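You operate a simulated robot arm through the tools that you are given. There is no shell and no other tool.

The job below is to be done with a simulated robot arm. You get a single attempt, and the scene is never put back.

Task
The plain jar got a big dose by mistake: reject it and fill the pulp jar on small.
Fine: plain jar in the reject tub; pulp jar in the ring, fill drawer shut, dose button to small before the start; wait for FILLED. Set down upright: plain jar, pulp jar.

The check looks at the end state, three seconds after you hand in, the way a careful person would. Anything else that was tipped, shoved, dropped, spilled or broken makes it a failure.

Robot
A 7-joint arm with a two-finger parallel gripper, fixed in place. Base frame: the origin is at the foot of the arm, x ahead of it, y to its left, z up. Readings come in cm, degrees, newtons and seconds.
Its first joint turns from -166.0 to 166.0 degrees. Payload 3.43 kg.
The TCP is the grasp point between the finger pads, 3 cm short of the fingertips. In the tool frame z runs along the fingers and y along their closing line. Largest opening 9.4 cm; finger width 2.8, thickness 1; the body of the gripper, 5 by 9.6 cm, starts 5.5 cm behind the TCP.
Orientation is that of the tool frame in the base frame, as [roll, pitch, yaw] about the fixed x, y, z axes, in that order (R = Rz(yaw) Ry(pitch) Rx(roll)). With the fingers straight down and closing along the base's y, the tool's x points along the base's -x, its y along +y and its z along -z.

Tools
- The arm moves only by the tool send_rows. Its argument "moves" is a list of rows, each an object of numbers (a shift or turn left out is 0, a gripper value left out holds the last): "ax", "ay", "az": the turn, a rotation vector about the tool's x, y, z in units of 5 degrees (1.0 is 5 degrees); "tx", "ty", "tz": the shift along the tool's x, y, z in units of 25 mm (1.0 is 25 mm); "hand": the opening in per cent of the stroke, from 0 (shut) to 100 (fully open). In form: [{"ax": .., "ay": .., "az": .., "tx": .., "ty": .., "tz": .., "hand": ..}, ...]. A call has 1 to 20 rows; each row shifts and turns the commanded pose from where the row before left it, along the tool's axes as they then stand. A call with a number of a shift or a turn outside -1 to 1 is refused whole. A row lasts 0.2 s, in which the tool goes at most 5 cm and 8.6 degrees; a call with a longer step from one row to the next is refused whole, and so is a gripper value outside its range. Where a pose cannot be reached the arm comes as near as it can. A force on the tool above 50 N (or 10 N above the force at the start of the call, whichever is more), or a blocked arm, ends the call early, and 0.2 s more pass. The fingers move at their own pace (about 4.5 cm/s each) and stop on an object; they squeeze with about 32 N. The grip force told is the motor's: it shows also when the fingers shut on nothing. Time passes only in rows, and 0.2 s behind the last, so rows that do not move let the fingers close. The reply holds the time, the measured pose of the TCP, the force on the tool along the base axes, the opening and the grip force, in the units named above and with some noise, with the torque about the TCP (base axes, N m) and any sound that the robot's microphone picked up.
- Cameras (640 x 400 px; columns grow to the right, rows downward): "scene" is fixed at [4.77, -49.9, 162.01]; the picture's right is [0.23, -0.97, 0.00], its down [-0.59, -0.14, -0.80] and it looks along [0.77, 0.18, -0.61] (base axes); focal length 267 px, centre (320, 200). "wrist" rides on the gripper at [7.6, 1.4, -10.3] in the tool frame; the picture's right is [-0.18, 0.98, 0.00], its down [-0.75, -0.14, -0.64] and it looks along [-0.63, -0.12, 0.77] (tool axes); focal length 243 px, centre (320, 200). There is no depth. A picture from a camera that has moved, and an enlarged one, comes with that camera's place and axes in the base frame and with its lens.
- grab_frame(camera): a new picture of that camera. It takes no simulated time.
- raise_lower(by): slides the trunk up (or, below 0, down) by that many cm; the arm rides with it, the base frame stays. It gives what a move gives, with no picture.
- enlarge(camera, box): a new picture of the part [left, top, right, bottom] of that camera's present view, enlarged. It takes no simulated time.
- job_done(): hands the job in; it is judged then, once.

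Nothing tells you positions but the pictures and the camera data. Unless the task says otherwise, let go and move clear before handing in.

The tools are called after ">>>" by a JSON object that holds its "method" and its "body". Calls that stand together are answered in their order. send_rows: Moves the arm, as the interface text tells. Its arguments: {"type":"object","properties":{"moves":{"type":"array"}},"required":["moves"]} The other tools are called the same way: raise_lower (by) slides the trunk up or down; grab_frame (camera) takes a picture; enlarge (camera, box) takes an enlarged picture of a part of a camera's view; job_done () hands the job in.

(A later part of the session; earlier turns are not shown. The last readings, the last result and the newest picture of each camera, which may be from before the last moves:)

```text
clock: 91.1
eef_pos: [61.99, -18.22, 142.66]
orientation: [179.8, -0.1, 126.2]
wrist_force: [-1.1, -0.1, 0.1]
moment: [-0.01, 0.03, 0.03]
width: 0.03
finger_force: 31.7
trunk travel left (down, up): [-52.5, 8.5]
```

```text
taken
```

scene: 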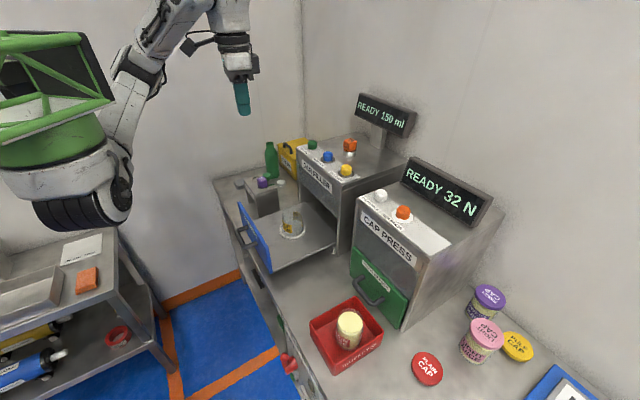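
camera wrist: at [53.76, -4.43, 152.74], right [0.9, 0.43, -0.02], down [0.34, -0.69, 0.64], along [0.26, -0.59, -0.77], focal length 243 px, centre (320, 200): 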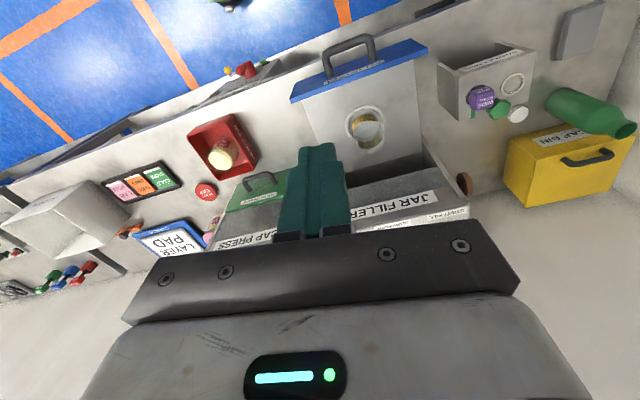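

I'm clear and upright again. Now I'll turn the tool so the closing line runs across the panel (yaw 225).

>>> {"method": "send_rows", "body": {"moves": [{"az": -0.98}, {"az": -0.98}, {"az": -0.98}, {"az": -0.98}, {"az": -0.98}, {"az": -0.98}, {"az": -0.98}, {"az": -0.98}, {"az": -0.98}, {"az": -0.98}, {"az": -0.98}, {"az": -0.98}, {"az": -0.98}, {"az": -0.98}, {"az": -0.98}, {"az": -0.98}, {"az": -0.98}, {"az": -0.98}, {"az": -0.98}, {"az": -0.98}]}}

>>> {"method": "grab_frame", "body": {"camera": "scene"}}

>>> {"method": "grab_frame", "body": {"camera": "wrist"}}

```text
clock: 95.3
eef_pos: [61.66, -18.56, 142.52]
orientation: [179.7, -0.2, -136.4]
wrist_force: [0.8, -0.8, -0.5]
moment: [0.01, 0.01, 0.01]
width: 0.0
finger_force: 31.7
trunk travel left (down, up): [-52.5, 8.5]
```

```text
taken
```

scene: 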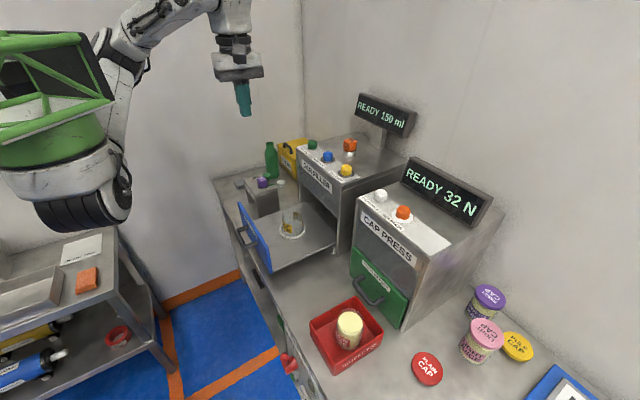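

```text
taken
camera wrist: at [55.33, -22.8, 152.65], right [-0.54, 0.84, 0.0], down [0.65, 0.42, 0.64], along [0.53, 0.35, -0.77], focal length 243 px, centre (320, 200)
```

wrist: 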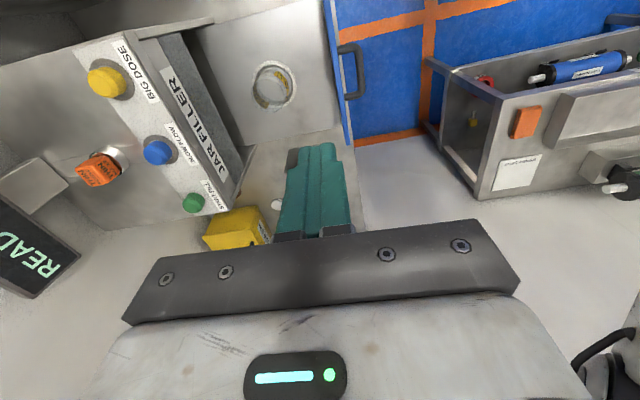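

The camera now looks along the panel's edge. I'll zoom in to get the panel's exact line and height.

>>> {"method": "enlarge", "body": {"camera": "wrist", "box": [240, 0, 400, 150]}}

>>> {"method": "enlarge", "body": {"camera": "scene", "box": [225, 190, 305, 280]}}

```text
2.67 times, centred on (320, 75) of wrist
camera zoom: at [55.33, -22.8, 152.65], right [-0.54, 0.84, 0.0], down [0.65, 0.42, 0.64], along [0.53, 0.35, -0.77], focal length 647 px, centre (320, 533)
```

zoom: 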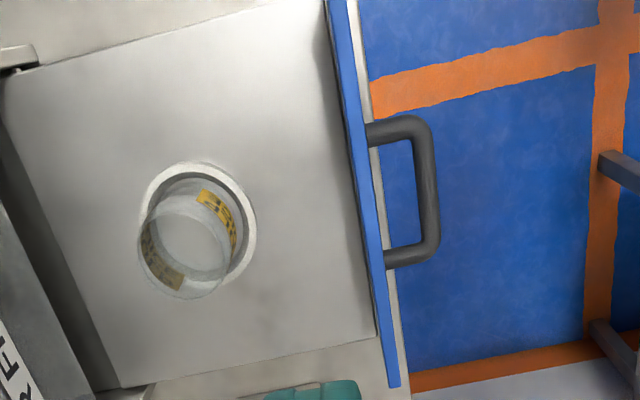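

```text
4.44 times, centred on (265, 235) of scene
camera zoom: at [4.77, -49.9, 162.01], right [0.23, -0.97, 0.0], down [-0.59, -0.14, -0.8], along [0.77, 0.18, -0.61], focal length 1188 px, centre (564, 44)
```

zoom: 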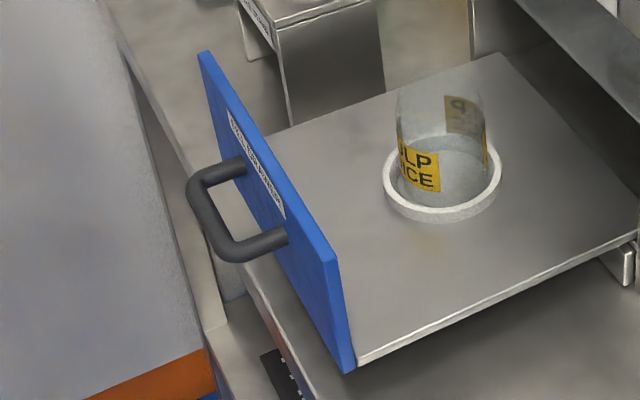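

The panel top is at z≈101.9 with its midline near n≈53.9, i.e. the grip point is (63.6,-12.7), and the handle bar stands clear in front. I'll position above that point with the fingers open about 3.6 cm and descend toward it.

>>> {"method": "send_rows", "body": {"moves": [{"az": -0.28, "hand": 38}, {"tx": -0.54, "ty": 0.29}, {"tx": -0.54, "ty": 0.29}, {"tx": -0.54, "ty": 0.29}, {"tx": -0.54, "ty": 0.29}, {"tz": 0.6}, {"tz": 0.8}, {"tz": 0.8}, {"tz": 0.8}, {"tz": 0.8}, {"tz": 0.8}, {"tz": 0.8}, {"tz": 0.8}, {"tz": 0.8}, {"tz": 0.8}, {}]}}

>>> {"method": "grab_frame", "body": {"camera": "scene"}}

>>> {"method": "grab_frame", "body": {"camera": "wrist"}}

```text
clock: 98.7
eef_pos: [63.58, -12.66, 123.03]
orientation: [180.0, 0.1, -134.3]
wrist_force: [0.2, -0.9, -0.5]
moment: [0.02, -0.02, -0.02]
width: 3.58
finger_force: 0.0
trunk travel left (down, up): [-52.5, 8.5]
```

```text
taken
```

scene: 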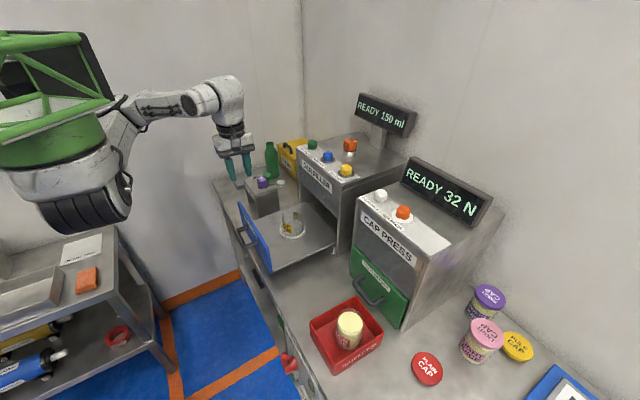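

```text
taken
camera wrist: at [57.24, -17.06, 133.3], right [-0.57, 0.82, 0.0], down [0.63, 0.44, 0.64], along [0.53, 0.37, -0.77], focal length 243 px, centre (320, 200)
```

wrist: 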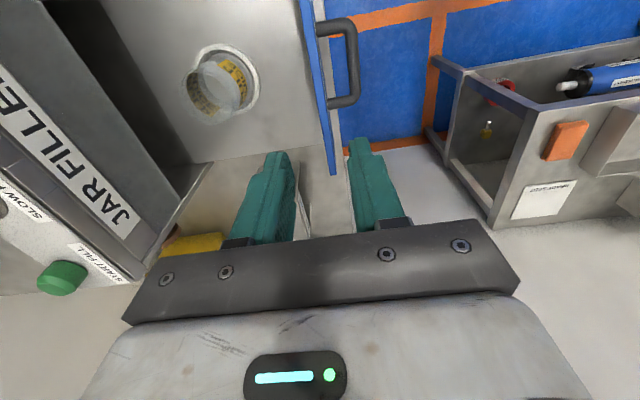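

Reachable, and the panel lines up between the fingers. Continuing down.

>>> {"method": "send_rows", "body": {"moves": [{"az": 0.13}, {"tz": 0.6}, {"tz": 0.8}, {"tz": 0.8}, {"tz": 0.8}, {"tz": 0.8}, {"tz": 0.8}, {"tz": 0.6}, {"tz": 0.4}, {}, {}]}}

>>> {"method": "grab_frame", "body": {"camera": "scene"}}

>>> {"method": "grab_frame", "body": {"camera": "wrist"}}

```text
clock: 101.1
eef_pos: [63.79, -13.42, 117.51]
orientation: [180.0, -1.1, -135.9]
wrist_force: [-0.7, 0.1, 0.8]
moment: [0.0, -0.05, -0.01]
width: 3.55
finger_force: 0.1
out of reach, approached as far as the arm can: row 4, 5, 6, 7, 9
trunk travel left (down, up): [-52.5, 8.5]
```

```text
taken
```

scene: 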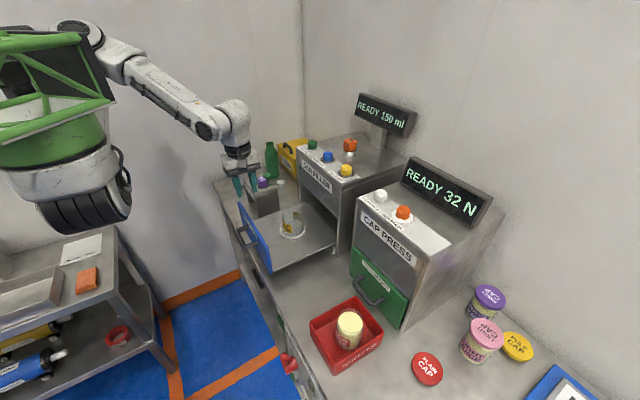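

```text
taken
camera wrist: at [57.42, -17.58, 127.75], right [-0.55, 0.83, 0.0], down [0.65, 0.43, 0.63], along [0.52, 0.35, -0.78], focal length 243 px, centre (320, 200)
```

wrist: 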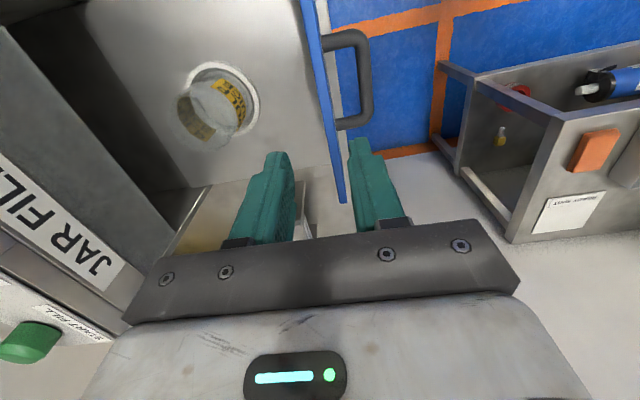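

The arm has flipped to an elbow-up posture, which should reach lower and closer. I'll fix the small tilt and offset, then continue down in small steps.

>>> {"method": "send_rows", "body": {"moves": [{"ay": -0.22, "az": -0.18}, {"tx": -0.16, "ty": 0.28}, {}, {"tz": 0.3}, {"tz": 0.4}, {"tz": 0.4}, {}]}}

>>> {"method": "grab_frame", "body": {"camera": "wrist"}}

>>> {"method": "grab_frame", "body": {"camera": "scene"}}

```text
clock: 102.7
eef_pos: [64.47, -12.01, 115.28]
orientation: [179.9, -0.1, -134.1]
wrist_force: [-1.0, 1.1, -0.4]
moment: [-0.01, 0.01, 0.01]
width: 3.58
finger_force: 0.1
out of reach, approached as far as the arm can: row 2
trunk travel left (down, up): [-52.5, 8.5]
```

```text
taken
camera wrist: at [58.17, -16.62, 125.42], right [-0.58, 0.82, 0.0], down [0.63, 0.44, 0.64], along [0.52, 0.37, -0.77], focal length 243 px, centre (320, 200)
```

wrist: 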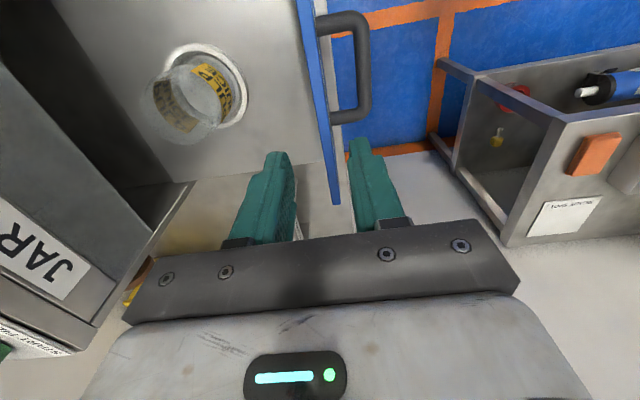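

```text
taken
```

scene: 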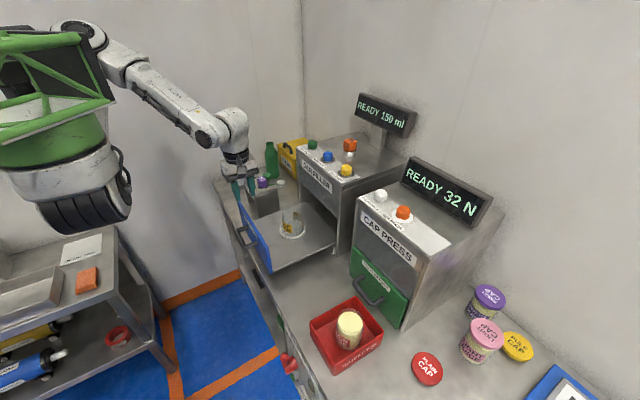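

Good: I'm within about 4 mm of the panel midline. Continuing down to just above the panel top.

>>> {"method": "send_rows", "body": {"moves": [{"tz": 0.5}, {"tz": 0.5}, {"tz": 0.5}, {"tz": 0.5}, {"tz": 0.5}, {"tz": 0.5}, {"tz": 0.4}, {}, {}]}}

>>> {"method": "grab_frame", "body": {"camera": "wrist"}}

>>> {"method": "enlarge", "body": {"camera": "scene", "box": [180, 120, 340, 280]}}

```text
clock: 104.7
eef_pos: [65.06, -11.66, 107.2]
orientation: [179.9, 1.1, -134.2]
wrist_force: [0.8, -0.4, -0.3]
moment: [0.02, 0.01, 0.02]
width: 3.58
finger_force: 0.1
out of reach, approached as far as the arm can: row 2
trunk travel left (down, up): [-52.5, 8.5]
```

```text
taken
camera wrist: at [58.71, -16.33, 117.22], right [-0.58, 0.82, 0.0], down [0.62, 0.43, 0.65], along [0.53, 0.38, -0.76], focal length 243 px, centre (320, 200)
```

wrist: 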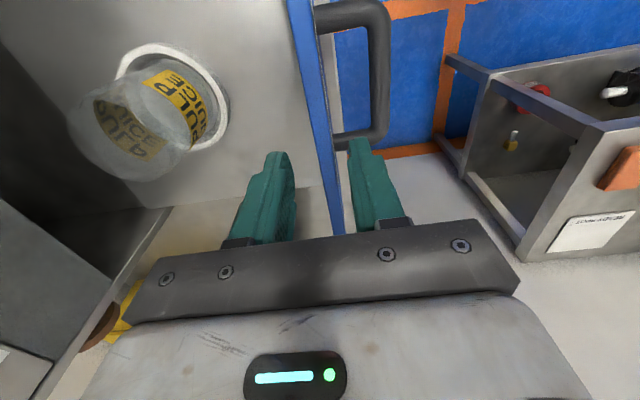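

```text
2.50 times, centred on (260, 200) of scene
camera zoom: at [4.77, -49.9, 162.01], right [0.23, -0.97, 0.0], down [-0.59, -0.14, -0.8], along [0.77, 0.18, -0.61], focal length 668 px, centre (470, 200)
```

zoom: 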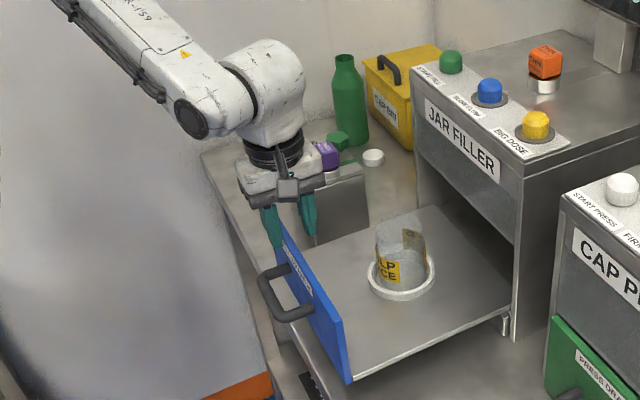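

The panel edge sits between the fingertips. I'll straighten the small tilt and lower so the fingers straddle the panel.

>>> {"method": "send_rows", "body": {"moves": [{"ay": 0.22, "az": 0.16}, {"tx": 0.4, "ty": 0.12}, {}, {}]}}

>>> {"method": "send_rows", "body": {"moves": [{"tz": 0.3}, {"tz": 0.3}, {"tz": 0.3}, {}]}}

>>> {"method": "grab_frame", "body": {"camera": "wrist"}}

>>> {"method": "enlarge", "body": {"camera": "scene", "box": [210, 150, 310, 250]}}

```text
clock: 105.7
eef_pos: [64.21, -12.2, 107.11]
orientation: [179.9, -0.2, -135.0]
wrist_force: [-0.7, 0.4, 0.0]
moment: [0.01, -0.01, -0.05]
width: 3.55
finger_force: 0.0
trunk travel left (down, up): [-52.5, 8.5]
```

```text
clock: 106.7
eef_pos: [64.26, -12.08, 105.09]
orientation: [180.0, 0.1, -134.8]
wrist_force: [0.5, 0.7, -0.3]
moment: [0.01, -0.02, 0.04]
width: 3.56
finger_force: 0.1
trunk travel left (down, up): [-52.5, 8.5]
```

```text
taken
camera wrist: at [57.84, -16.61, 115.31], right [-0.57, 0.82, 0.0], down [0.63, 0.43, 0.64], along [0.53, 0.36, -0.77], focal length 243 px, centre (320, 200)
```

wrist: 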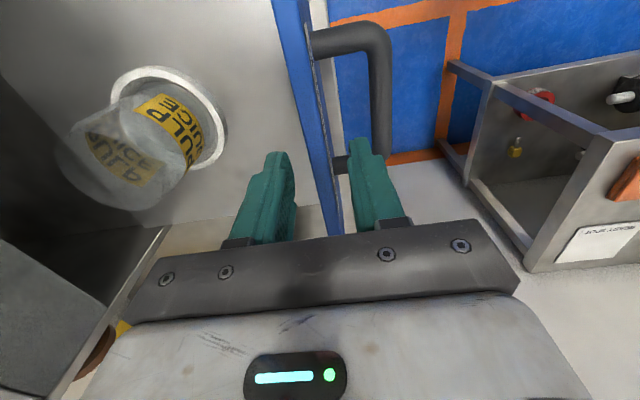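

```text
4.00 times, centred on (260, 200) of scene
camera zoom: at [4.77, -49.9, 162.01], right [0.23, -0.97, 0.0], down [-0.59, -0.14, -0.8], along [0.77, 0.18, -0.61], focal length 1069 px, centre (560, 200)
```

zoom: 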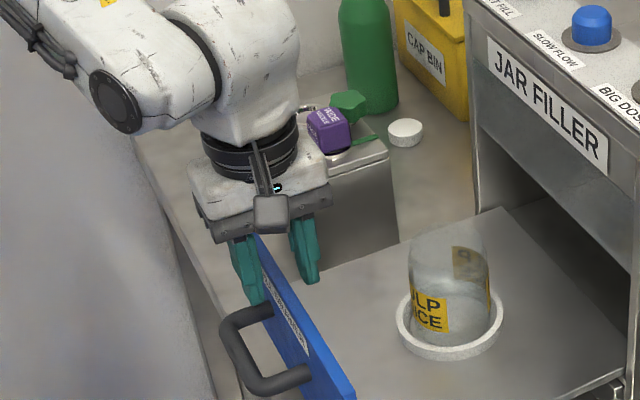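

The panel is centred between the fingers. I'll shift slightly to the middle of the handle, then straddle the panel and close on it.

>>> {"method": "send_rows", "body": {"moves": [{"tx": 0.34}, {"tz": 0.4}, {"tz": 0.4}, {"tz": 0.4}, {"tz": 0.4}, {"tz": 0.3}, {}, {}]}}

>>> {"method": "grab_frame", "body": {"camera": "wrist"}}

>>> {"method": "enlarge", "body": {"camera": "scene", "box": [210, 150, 310, 250]}}

```text
clock: 108.5
eef_pos: [63.57, -12.72, 100.13]
orientation: [179.9, 0.1, -135.0]
wrist_force: [0.0, 0.4, -0.2]
moment: [0.02, 0.02, -0.02]
width: 3.6
finger_force: 0.0
trunk travel left (down, up): [-52.5, 8.5]
```

```text
taken
camera wrist: at [57.16, -17.1, 110.44], right [-0.57, 0.82, 0.0], down [0.63, 0.43, 0.64], along [0.53, 0.36, -0.77], focal length 243 px, centre (320, 200)
```

wrist: 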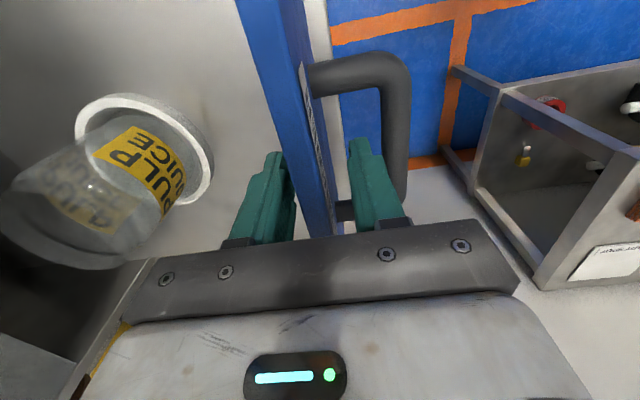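

```text
4.00 times, centred on (260, 200) of scene
camera zoom: at [4.77, -49.9, 162.01], right [0.23, -0.97, 0.0], down [-0.59, -0.14, -0.8], along [0.77, 0.18, -0.61], focal length 1069 px, centre (560, 200)
```

zoom: 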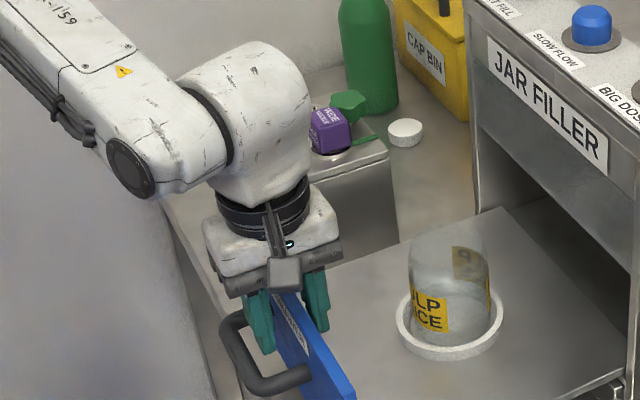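

The fingers straddle the panel inside the handle gap. I'll close on the panel and slide the drawer in gently by about 14 cm.

>>> {"method": "send_rows", "body": {"moves": [{"hand": 0}, {"hand": 0}, {"hand": 0}, {"hand": 0}, {"hand": 0}]}}

>>> {"method": "send_rows", "body": {"moves": [{"ty": -0.08}, {"ty": -0.12}, {"ty": -0.2}, {"ty": -0.25}, {"ty": -0.25}, {"ty": -0.25}, {}]}}

>>> {"method": "grab_frame", "body": {"camera": "scene"}}

>>> {"method": "grab_frame", "body": {"camera": "wrist"}}

```text
clock: 109.7
eef_pos: [63.42, -12.54, 100.27]
orientation: [179.9, 0.1, -135.0]
wrist_force: [-1.4, 0.8, -1.0]
moment: [-0.09, -0.17, -0.13]
width: 1.51
finger_force: 44.5
trunk travel left (down, up): [-52.5, 8.5]
```

```text
clock: 111.3
eef_pos: [65.55, -14.84, 100.27]
orientation: [179.9, -0.1, -135.0]
wrist_force: [-10.7, -10.3, -29.1]
moment: [-0.15, -0.49, 0.04]
width: 1.55
finger_force: 45.2
trunk travel left (down, up): [-52.5, 8.5]
```

```text
taken
```

scene: 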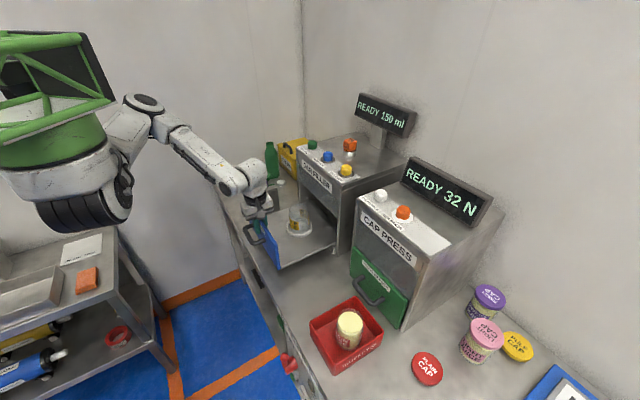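

```text
taken
camera wrist: at [59.3, -19.19, 110.48], right [-0.56, 0.83, 0.0], down [0.63, 0.43, 0.64], along [0.53, 0.36, -0.77], focal length 243 px, centre (320, 200)
```

wrist: 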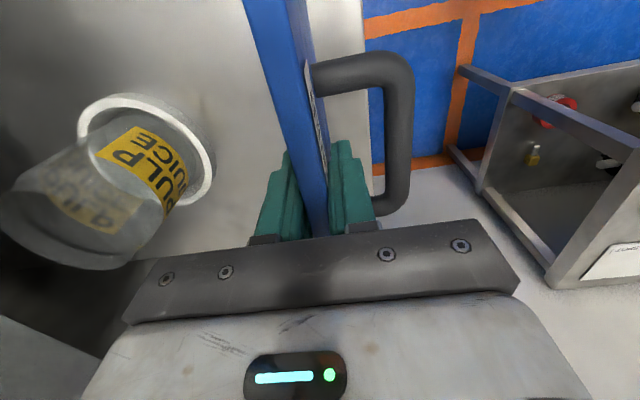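

The drawer slides with the gripper, but gripping builds up a vertical load. I'll loosen the fingers a bit so only the front finger pushes.

>>> {"method": "send_rows", "body": {"moves": [{"hand": 26}, {"hand": 26}, {"hand": 26}, {}]}}

>>> {"method": "send_rows", "body": {"moves": [{"ty": -0.1}, {"ty": -0.15}, {"ty": -0.2}, {"ty": -0.25}, {"ty": -0.25}, {"ty": -0.25}, {"ty": -0.25}, {"ty": -0.25}, {}]}}

>>> {"method": "grab_frame", "body": {"camera": "scene"}}

>>> {"method": "grab_frame", "body": {"camera": "wrist"}}

```text
clock: 112.3
eef_pos: [65.84, -14.68, 100.41]
orientation: [179.9, 0.1, -134.9]
wrist_force: [0.1, -0.8, -0.9]
moment: [-0.01, -0.01, -0.02]
width: 2.43
finger_force: 0.1
trunk travel left (down, up): [-52.5, 8.5]
```

```text
clock: 114.3
eef_pos: [68.74, -17.87, 100.22]
orientation: [179.9, 0.2, -134.9]
wrist_force: [-0.8, 0.3, 0.1]
moment: [-0.03, -0.03, 0.02]
width: 2.49
finger_force: 0.4
trunk travel left (down, up): [-52.5, 8.5]
```

```text
taken
```

scene: 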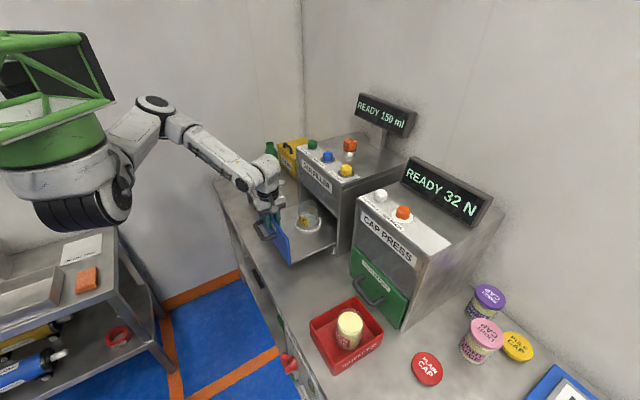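

```text
taken
camera wrist: at [62.34, -22.22, 110.51], right [-0.57, 0.82, 0.0], down [0.63, 0.43, 0.64], along [0.53, 0.36, -0.77], focal length 243 px, centre (320, 200)
```

wrist: 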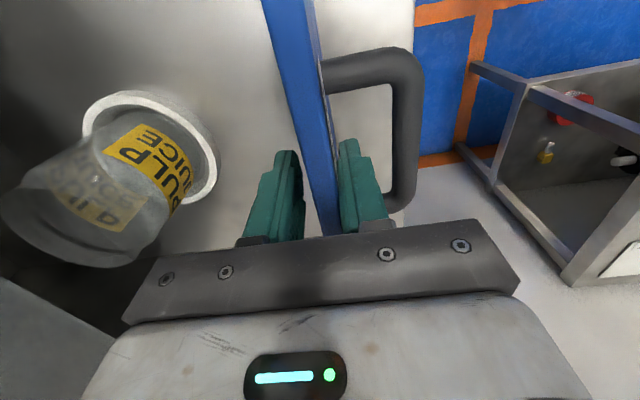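

It works well: the drawer is about 7 cm in and the jar is steady. I'll push another 6.5 cm the same way.

>>> {"method": "send_rows", "body": {"moves": [{"ty": -0.1}, {"ty": -0.2}, {"ty": -0.25}, {"ty": -0.25}, {"ty": -0.25}, {"ty": -0.25}, {"ty": -0.25}, {"ty": -0.25}, {"ty": -0.25}, {"ty": -0.25}, {"ty": -0.2}, {"ty": -0.1}, {}]}}

>>> {"method": "grab_frame", "body": {"camera": "scene"}}

>>> {"method": "grab_frame", "body": {"camera": "wrist"}}

>>> {"method": "enlarge", "body": {"camera": "scene", "box": [220, 130, 380, 290]}}

```text
clock: 117.1
eef_pos: [73.27, -22.24, 100.24]
orientation: [179.9, 0.1, -135.0]
wrist_force: [0.0, -0.1, -0.1]
moment: [-0.01, -0.02, -0.03]
width: 2.48
finger_force: 0.3
trunk travel left (down, up): [-52.5, 8.5]
```

```text
taken
```

scene: 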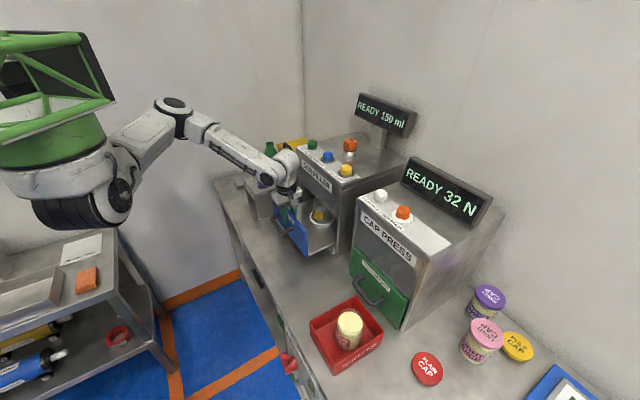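

```text
taken
camera wrist: at [66.84, -26.81, 110.41], right [-0.57, 0.82, 0.0], down [0.63, 0.43, 0.64], along [0.53, 0.36, -0.77], focal length 243 px, centre (320, 200)
```

wrist: 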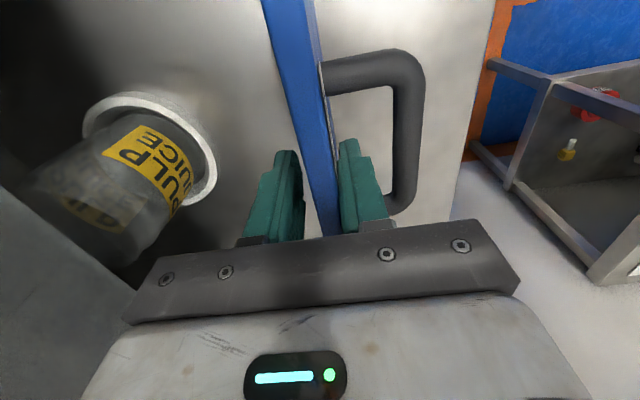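

```text
2.50 times, centred on (300, 210) of scene
camera zoom: at [4.77, -49.9, 162.01], right [0.23, -0.97, 0.0], down [-0.59, -0.14, -0.8], along [0.77, 0.18, -0.61], focal length 668 px, centre (370, 175)
```

zoom: 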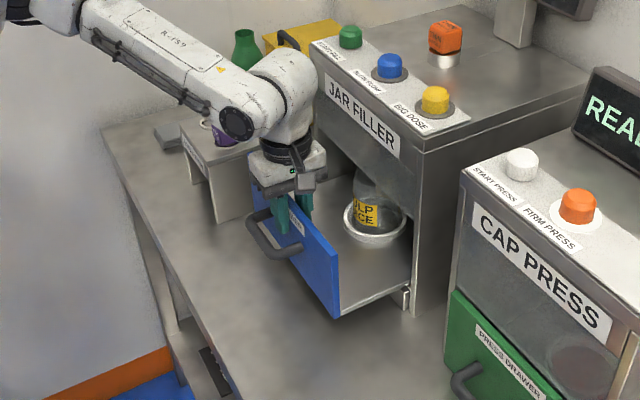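

The drawer is about 13 cm in. Now I'll back off the panel, rise clear, move out, and come down with closed fingers just in front of the handle bar.

>>> {"method": "send_rows", "body": {"moves": [{"ty": 0.1}, {"tz": -0.3}, {"tz": -0.5}, {"tz": -0.7}, {"tz": -0.8}, {"tz": -0.8}, {"tz": -0.8}, {"tz": -0.8}, {"ty": 0.5, "hand": 0}, {"ty": 0.7}, {"ty": 0.7}, {"ty": 0.7}, {"ty": 0.7}, {"ty": 0.6}, {}, {}]}}

>>> {"method": "grab_frame", "body": {"camera": "scene"}}

>>> {"method": "grab_frame", "body": {"camera": "wrist"}}

```text
clock: 120.5
eef_pos: [66.26, -15.3, 112.21]
orientation: [179.9, 0.1, -134.9]
wrist_force: [-0.2, -0.2, -0.5]
moment: [-0.03, 0.02, -0.01]
width: 0.04
finger_force: 32.1
trunk travel left (down, up): [-52.5, 8.5]
```

```text
taken
```

scene: 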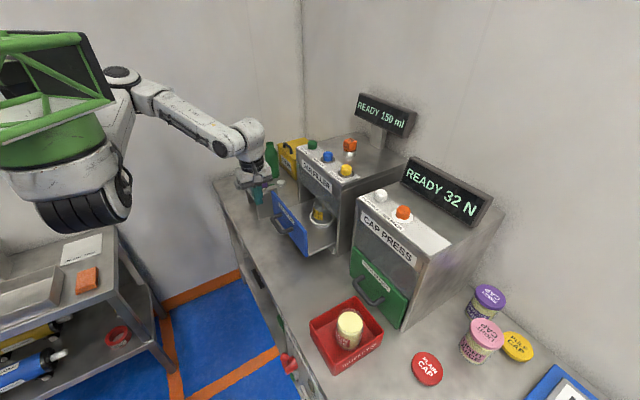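

```text
taken
camera wrist: at [59.75, -19.77, 122.37], right [-0.57, 0.82, 0.0], down [0.63, 0.43, 0.64], along [0.53, 0.36, -0.77], focal length 243 px, centre (320, 200)
```

wrist: 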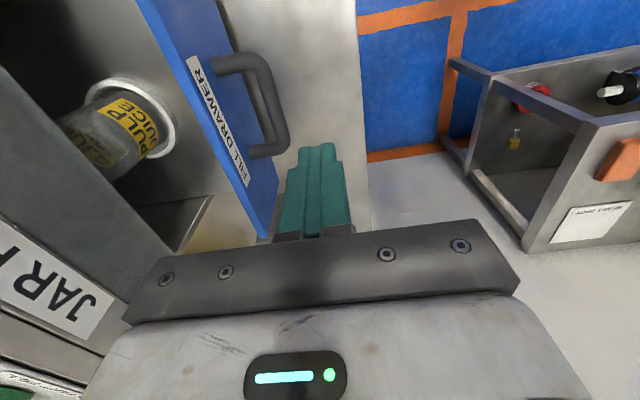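

I'm about 3 cm in front of the handle bar and centred on it. Descending to handle height.

>>> {"method": "send_rows", "body": {"moves": [{"tz": 0.4}, {"tz": 0.6}, {"tz": 0.6}, {"tz": 0.7}, {"tz": 0.7}, {"tz": 0.7}, {"tz": 0.7}, {"tz": 0.6}, {"tz": 0.4}, {}, {}]}}

>>> {"method": "grab_frame", "body": {"camera": "wrist"}}

>>> {"method": "enlarge", "body": {"camera": "scene", "box": [210, 140, 330, 260]}}

```text
clock: 122.9
eef_pos: [65.98, -15.07, 98.43]
orientation: [179.9, 0.2, -135.0]
wrist_force: [0.3, -0.5, 0.2]
moment: [0.05, 0.01, 0.01]
width: 0.02
finger_force: 31.9
trunk travel left (down, up): [-52.5, 8.5]
```

```text
taken
camera wrist: at [59.67, -19.52, 108.63], right [-0.57, 0.82, 0.0], down [0.63, 0.43, 0.64], along [0.53, 0.36, -0.77], focal length 243 px, centre (320, 200)
```

wrist: 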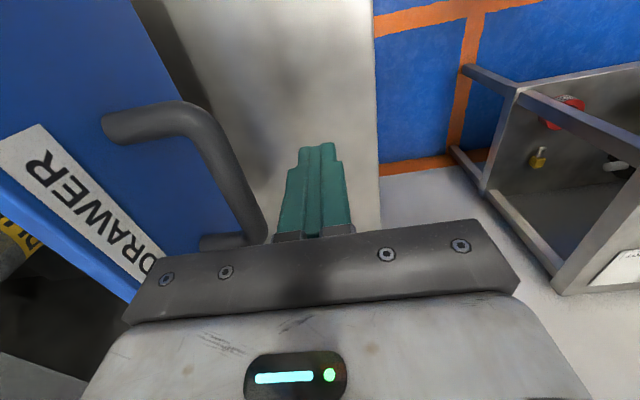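

```text
3.33 times, centred on (270, 200) of scene
camera zoom: at [4.77, -49.9, 162.01], right [0.23, -0.97, 0.0], down [-0.59, -0.14, -0.8], along [0.77, 0.18, -0.61], focal length 891 px, centre (487, 200)
```

zoom: 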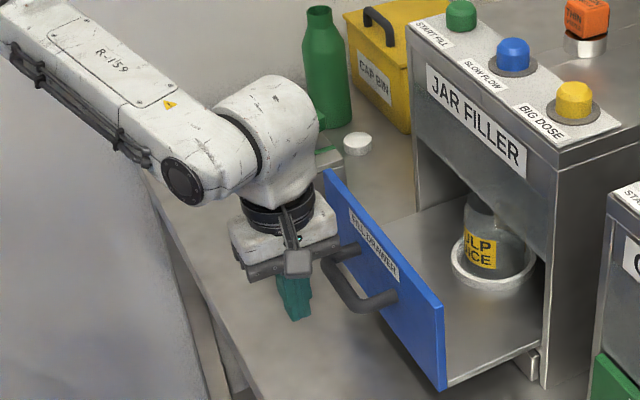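

The fingers are in front of the bar. I'll tilt the tool 15° so the fingertips lead and the wrist stays clear of the filler face, then push.

>>> {"method": "send_rows", "body": {"moves": [{"ax": 1}, {"ax": 1}, {"ax": 1}, {}, {}]}}

>>> {"method": "enlarge", "body": {"camera": "scene", "box": [210, 140, 330, 260]}}

>>> {"method": "grab_frame", "body": {"camera": "wrist"}}

```text
clock: 124.1
eef_pos: [66.01, -15.24, 98.61]
orientation: [-165.0, 0.1, -135.0]
wrist_force: [0.0, 0.0, -1.4]
moment: [-0.01, 0.01, -0.02]
width: 0.0
finger_force: 32.0
trunk travel left (down, up): [-52.5, 8.5]
```

```text
3.33 times, centred on (270, 200) of scene
camera zoom: at [4.77, -49.9, 162.01], right [0.23, -0.97, 0.0], down [-0.59, -0.14, -0.8], along [0.77, 0.18, -0.61], focal length 891 px, centre (487, 200)
```

zoom: 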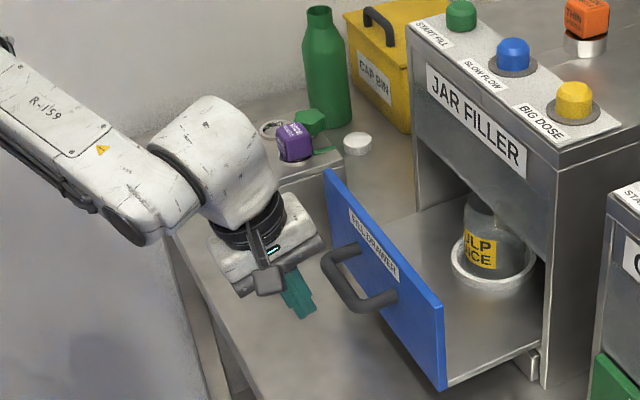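

```text
taken
camera wrist: at [57.82, -17.79, 108.01], right [-0.54, 0.8, -0.25], down [0.51, 0.55, 0.66], along [0.67, 0.23, -0.71], focal length 243 px, centre (320, 200)
```

wrist: 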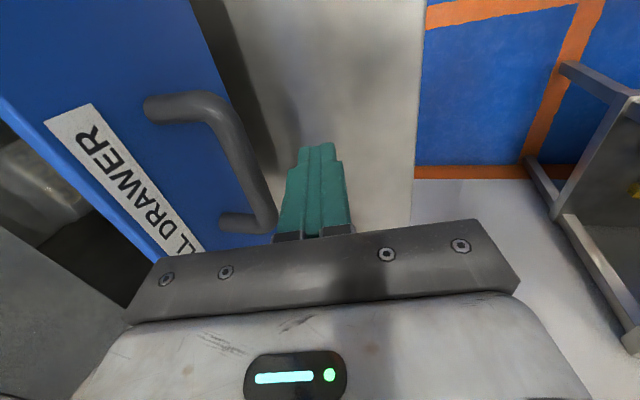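

The tilt is right. Pushing along the drawer direction in steps.

>>> {"method": "send_rows", "body": {"moves": [{"ty": -0.193, "tz": 0.052}, {"ty": -0.242, "tz": 0.065}, {"ty": -0.242, "tz": 0.065}, {"ty": -0.242, "tz": 0.065}, {"ty": -0.242, "tz": 0.065}, {"ty": -0.242, "tz": 0.065}, {"ty": -0.242, "tz": 0.065}, {"ty": -0.242, "tz": 0.065}, {"ty": -0.242, "tz": 0.065}, {"ty": -0.242, "tz": 0.065}, {}]}}

>>> {"method": "enlarge", "body": {"camera": "scene", "box": [210, 140, 370, 260]}}

>>> {"method": "grab_frame", "body": {"camera": "wrist"}}

```text
clock: 126.5
eef_pos: [70.42, -19.68, 98.5]
orientation: [-165.0, 0.0, -135.0]
wrist_force: [-1.0, 0.3, -0.3]
moment: [-0.03, -0.01, 0.01]
width: 0.01
finger_force: 32.0
trunk travel left (down, up): [-52.5, 8.5]
```

```text
3.33 times, centred on (290, 200) of scene
camera zoom: at [4.77, -49.9, 162.01], right [0.23, -0.97, 0.0], down [-0.59, -0.14, -0.8], along [0.77, 0.18, -0.61], focal length 891 px, centre (420, 200)
```

zoom: 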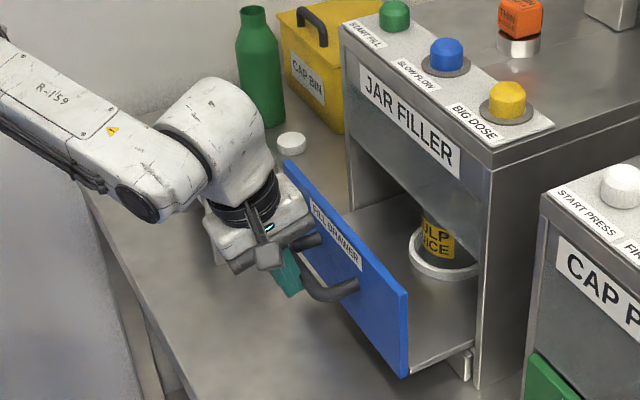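

```text
taken
camera wrist: at [62.27, -22.23, 108.0], right [-0.54, 0.8, -0.25], down [0.51, 0.55, 0.66], along [0.67, 0.23, -0.71], focal length 243 px, centre (320, 200)
```

wrist: 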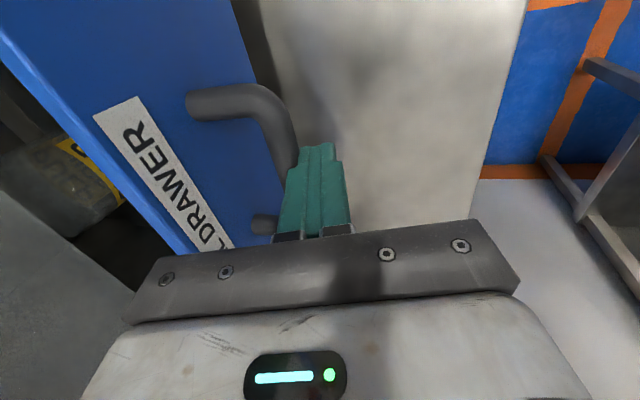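

The drawer is moving and the jar is steady. Continuing.

>>> {"method": "send_rows", "body": {"moves": [{"ty": -0.193, "tz": 0.052}, {"ty": -0.242, "tz": 0.065}, {"ty": -0.242, "tz": 0.065}, {"ty": -0.242, "tz": 0.065}, {"ty": -0.242, "tz": 0.065}, {"ty": -0.242, "tz": 0.065}, {"ty": -0.242, "tz": 0.065}, {"ty": -0.242, "tz": 0.065}, {}]}}

>>> {"method": "enlarge", "body": {"camera": "scene", "box": [210, 140, 370, 260]}}

>>> {"method": "grab_frame", "body": {"camera": "wrist"}}

```text
clock: 128.5
eef_pos: [73.77, -22.97, 98.46]
orientation: [-165.2, 0.0, -135.1]
wrist_force: [-1.0, 0.1, -0.5]
moment: [0.02, 0.0, -0.03]
width: 0.0
finger_force: 32.5
trunk travel left (down, up): [-52.5, 8.5]
```

```text
3.33 times, centred on (290, 200) of scene
camera zoom: at [4.77, -49.9, 162.01], right [0.23, -0.97, 0.0], down [-0.59, -0.14, -0.8], along [0.77, 0.18, -0.61], focal length 891 px, centre (420, 200)
```

zoom: 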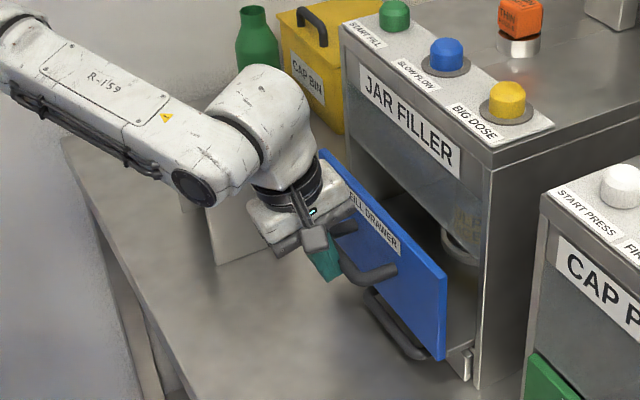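

```text
taken
camera wrist: at [65.58, -25.48, 107.98], right [-0.54, 0.8, -0.25], down [0.51, 0.55, 0.66], along [0.67, 0.23, -0.71], focal length 243 px, centre (320, 200)
```

wrist: 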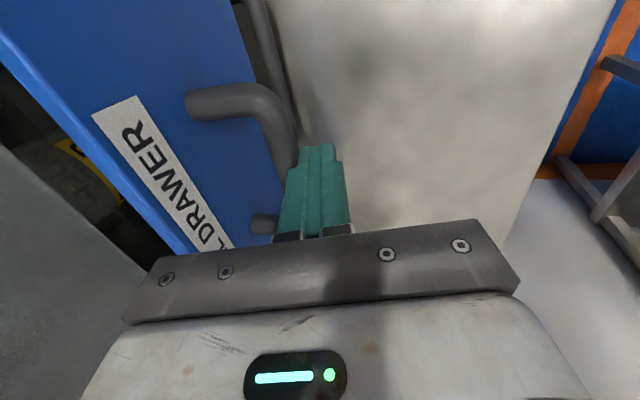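

Nearly there. I also notice a dark loop low on the bench under the drawer, so I'll check that before pushing on.

>>> {"method": "enlarge", "body": {"camera": "scene", "box": [270, 190, 340, 250]}}

```text
6.67 times, centred on (305, 220) of scene
camera zoom: at [4.77, -49.9, 162.01], right [0.23, -0.97, 0.0], down [-0.59, -0.14, -0.8], along [0.77, 0.18, -0.61], focal length 1781 px, centre (420, 67)
```

zoom: 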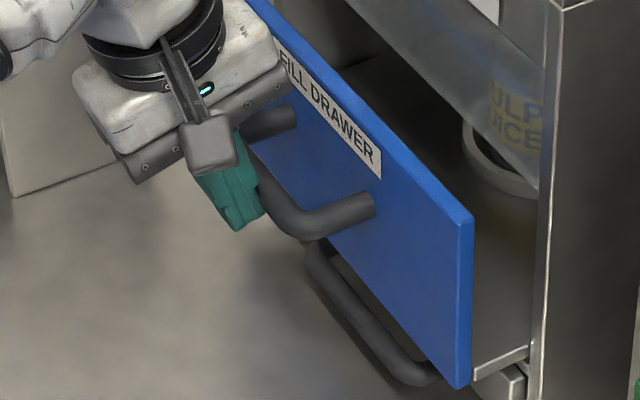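

That's a fixed loop low under the drawer, below my fingertips and the panel, so it's no conflict. Pushing the last few centimetres in small steps.

>>> {"method": "send_rows", "body": {"moves": [{"ty": -0.193, "tz": 0.052}, {"ty": -0.193, "tz": 0.052}, {"ty": -0.193, "tz": 0.052}, {"ty": -0.193, "tz": 0.052}, {"ty": -0.193, "tz": 0.052}, {"ty": -0.193, "tz": 0.052}, {}]}}

>>> {"method": "enlarge", "body": {"camera": "scene", "box": [230, 140, 370, 260]}}

```text
clock: 130.1
eef_pos: [76.11, -25.15, 98.58]
orientation: [-165.1, 0.1, -135.0]
wrist_force: [0.6, -0.4, -0.3]
moment: [0.0, -0.04, 0.02]
width: 0.01
finger_force: 31.9
trunk travel left (down, up): [-52.5, 8.5]
```

```text
3.33 times, centred on (300, 200) of scene
camera zoom: at [4.77, -49.9, 162.01], right [0.23, -0.97, 0.0], down [-0.59, -0.14, -0.8], along [0.77, 0.18, -0.61], focal length 891 px, centre (387, 200)
```

zoom: 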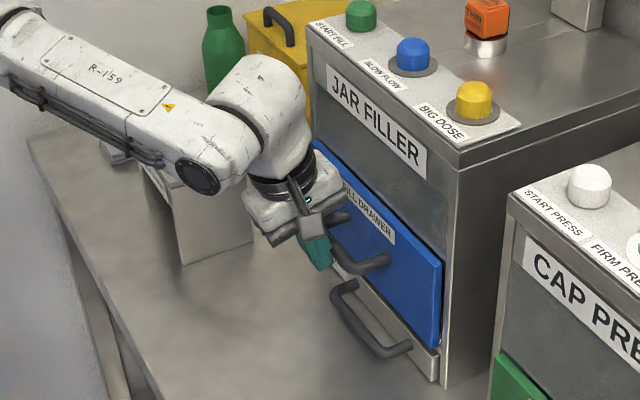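

The drawer looks nearly flush. I'll creep on until I feel it stop.

>>> {"method": "send_rows", "body": {"moves": [{"ty": -0.097, "tz": 0.026}, {"ty": -0.097, "tz": 0.026}, {"ty": -0.097, "tz": 0.026}, {"ty": -0.097, "tz": 0.026}, {}]}}

>>> {"method": "enlarge", "body": {"camera": "scene", "box": [280, 160, 360, 260]}}

```text
clock: 131.3
eef_pos: [76.26, -25.5, 98.29]
orientation: [-165.9, 0.1, -135.1]
wrist_force: [-14.0, 18.2, 9.3]
moment: [0.02, 0.13, -0.22]
width: 0.0
finger_force: 32.0
trunk travel left (down, up): [-52.5, 8.5]
stopped in row 5: the force on the tool passed its limit at 54 N (the readings are from after the stop); the commanded pose is now the measured one
```

```text
4.00 times, centred on (320, 210) of scene
camera zoom: at [4.77, -49.9, 162.01], right [0.23, -0.97, 0.0], down [-0.59, -0.14, -0.8], along [0.77, 0.18, -0.61], focal length 1069 px, centre (320, 160)
```

zoom: 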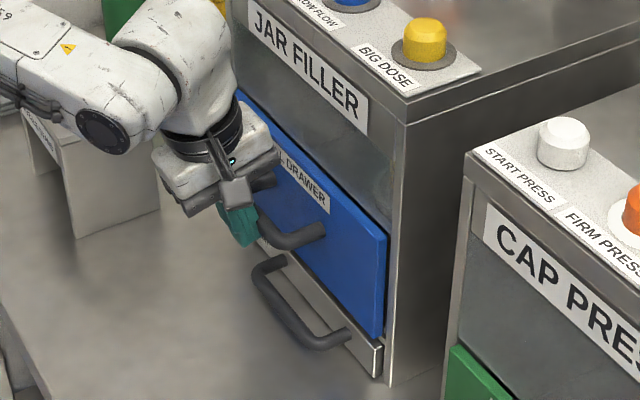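

The drawer hit its end stop and looks shut. I'll back straight off the handle, remove the tilt and inspect.

>>> {"method": "send_rows", "body": {"moves": [{"ty": 0.193, "tz": -0.052}, {"ty": 0.386, "tz": -0.104}, {"ty": 0.483, "tz": -0.13}, {"ty": 0.58, "tz": -0.155}, {"ty": 0.58, "tz": -0.155}, {"ax": -0.9}, {"ax": -0.9}, {"ax": -0.96}, {"tz": -0.5}, {"tz": -0.8}, {"tz": -0.8}, {"tz": -0.8}, {"tz": -0.8}, {"tz": -0.8}, {"tz": -0.8}, {"tz": -0.8}, {"tz": -0.8}, {"tz": -0.8}, {}]}}

>>> {"method": "grab_frame", "body": {"camera": "scene"}}

>>> {"method": "grab_frame", "body": {"camera": "wrist"}}

>>> {"method": "enlarge", "body": {"camera": "scene", "box": [260, 160, 380, 270]}}

```text
clock: 135.3
eef_pos: [72.22, -21.28, 117.6]
orientation: [-179.4, 0.2, -134.9]
wrist_force: [0.5, -0.5, -0.3]
moment: [0.0, 0.0, 0.04]
width: 0.0
finger_force: 31.2
trunk travel left (down, up): [-52.5, 8.5]
```

```text
taken
```

scene: 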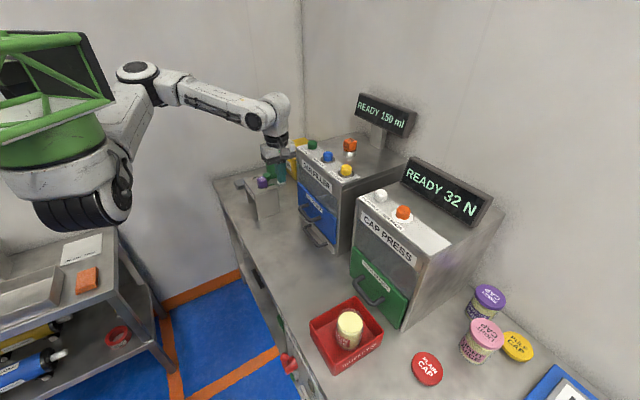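

```text
taken
camera wrist: at [65.73, -25.69, 127.81], right [-0.56, 0.83, -0.01], down [0.63, 0.44, 0.64], along [0.54, 0.36, -0.76], focal length 243 px, centre (320, 200)
```

wrist: 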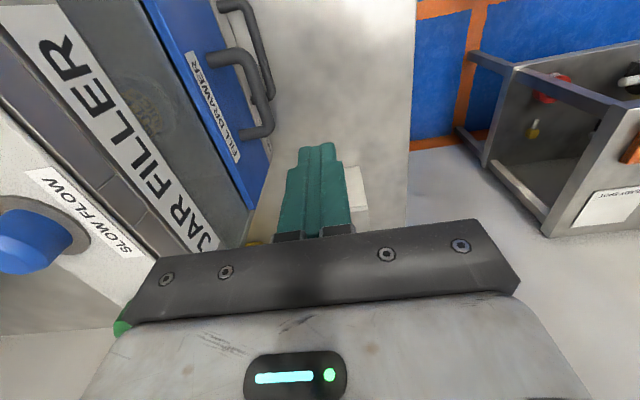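

```text
3.64 times, centred on (320, 215) of scene
camera zoom: at [4.77, -49.9, 162.01], right [0.23, -0.97, 0.0], down [-0.59, -0.14, -0.8], along [0.77, 0.18, -0.61], focal length 972 px, centre (320, 146)
```

zoom: 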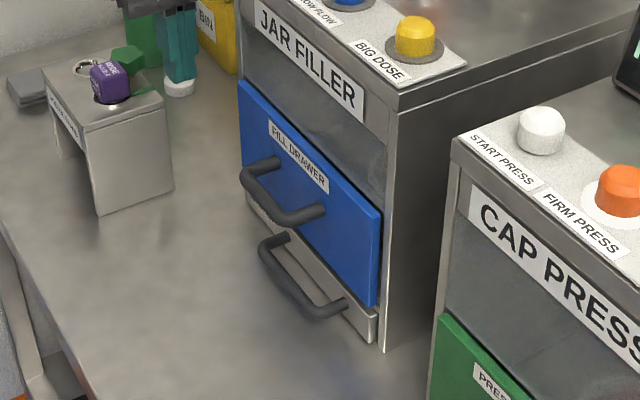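

The drawer is shut flush and the display still reads READY 150 ml. Now I'll rise and move above the green START FILL button near (92.8,-26.2,119).

>>> {"method": "send_rows", "body": {"moves": [{"ax": -0.1, "tz": -0.5}, {"tz": -0.8}, {"tz": -0.8}, {"tz": -0.8}, {"tz": -0.8}, {"tz": -0.8}, {"tz": -0.5}, {"tx": -0.3, "ty": -0.5}, {"tx": -0.5, "ty": -0.8}, {"tx": -0.5, "ty": -0.8}, {"tx": -0.5, "ty": -0.8}, {"tx": -0.5, "ty": -0.8}, {"tx": -0.5, "ty": -0.8}, {}]}}

>>> {"method": "grab_frame", "body": {"camera": "scene"}}

>>> {"method": "grab_frame", "body": {"camera": "wrist"}}

```text
clock: 138.3
eef_pos: [84.9, -24.5, 130.15]
orientation: [-179.8, 0.1, -135.0]
wrist_force: [-0.4, 0.0, 0.3]
moment: [0.0, -0.01, -0.04]
width: 0.02
finger_force: 31.7
trunk travel left (down, up): [-52.5, 8.5]
```

```text
taken
```

scene: 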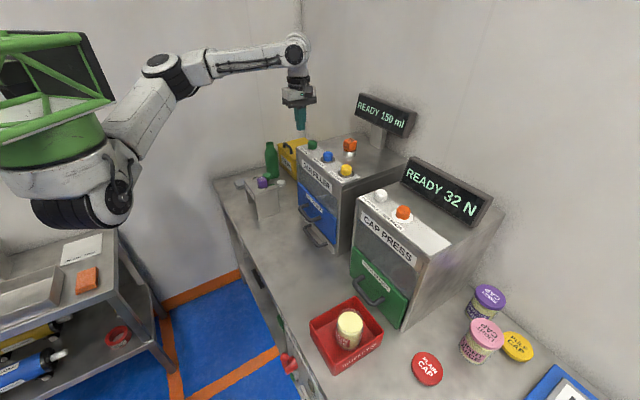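

```text
taken
camera wrist: at [78.6, -28.91, 140.34], right [-0.56, 0.83, 0.0], down [0.63, 0.43, 0.64], along [0.53, 0.36, -0.77], focal length 243 px, centre (320, 200)
```

wrist: 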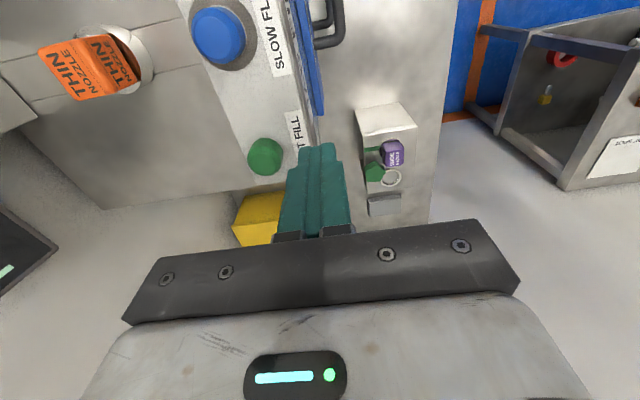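

I can see the green button. I'll zoom in to pin it down.

>>> {"method": "enlarge", "body": {"camera": "wrist", "box": [215, 110, 315, 210]}}

>>> {"method": "enlarge", "body": {"camera": "scene", "box": [280, 60, 380, 160]}}

```text
4.00 times, centred on (265, 160) of wrist
camera zoom: at [78.6, -28.91, 140.34], right [-0.56, 0.83, 0.0], down [0.63, 0.43, 0.64], along [0.53, 0.36, -0.77], focal length 970 px, centre (540, 360)
```

zoom: 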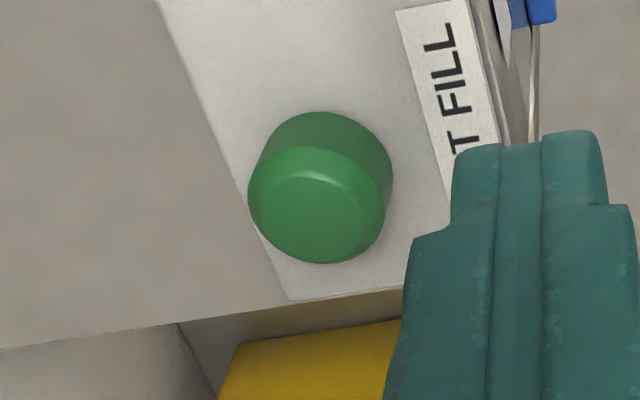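

```text
4.00 times, centred on (330, 110) of scene
camera zoom: at [4.77, -49.9, 162.01], right [0.23, -0.97, 0.0], down [-0.59, -0.14, -0.8], along [0.77, 0.18, -0.61], focal length 1069 px, centre (280, 560)
```

zoom: 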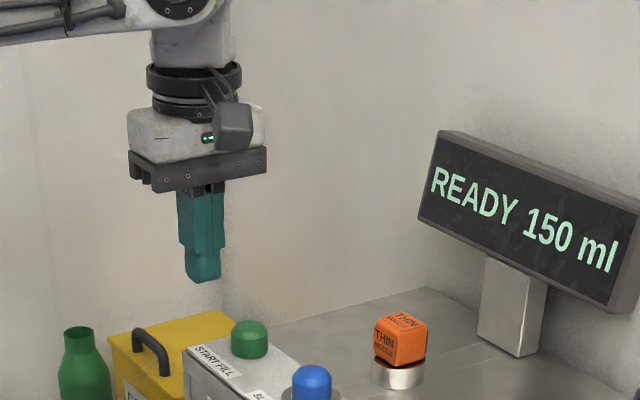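

The green button's top is at about (92.5,-26.3,119). Moving over it at the current height to see if it's in reach.

>>> {"method": "send_rows", "body": {"moves": [{"tx": -0.3, "ty": -0.5}, {"tx": -0.45, "ty": -0.7}, {"tx": -0.45, "ty": -0.73}, {"tx": -0.43, "ty": -0.7}, {}, {}]}}

>>> {"method": "grab_frame", "body": {"camera": "wrist"}}

>>> {"method": "enlarge", "body": {"camera": "scene", "box": [280, 60, 380, 160]}}

```text
clock: 139.7
eef_pos: [92.64, -26.37, 130.06]
orientation: [-179.9, 0.0, -135.1]
wrist_force: [0.8, 0.7, 0.7]
moment: [0.02, 0.01, 0.02]
width: 0.0
finger_force: 32.3
trunk travel left (down, up): [-52.5, 8.5]
```

```text
taken
camera wrist: at [86.25, -30.73, 140.23], right [-0.56, 0.83, 0.0], down [0.63, 0.43, 0.64], along [0.53, 0.36, -0.77], focal length 243 px, centre (320, 200)
```

wrist: 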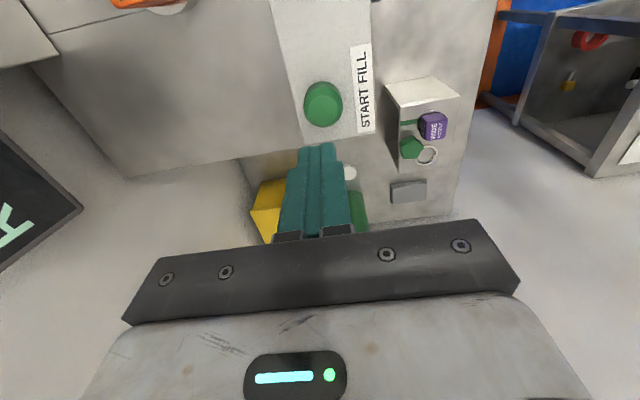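

```text
4.00 times, centred on (330, 110) of scene
camera zoom: at [4.77, -49.9, 162.01], right [0.23, -0.97, 0.0], down [-0.59, -0.14, -0.8], along [0.77, 0.18, -0.61], focal length 1069 px, centre (280, 560)
```

zoom: 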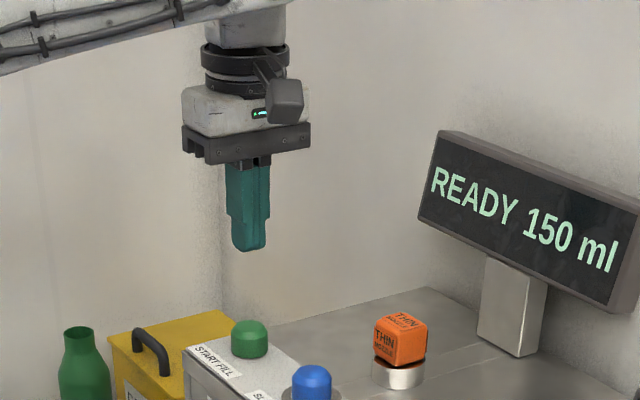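

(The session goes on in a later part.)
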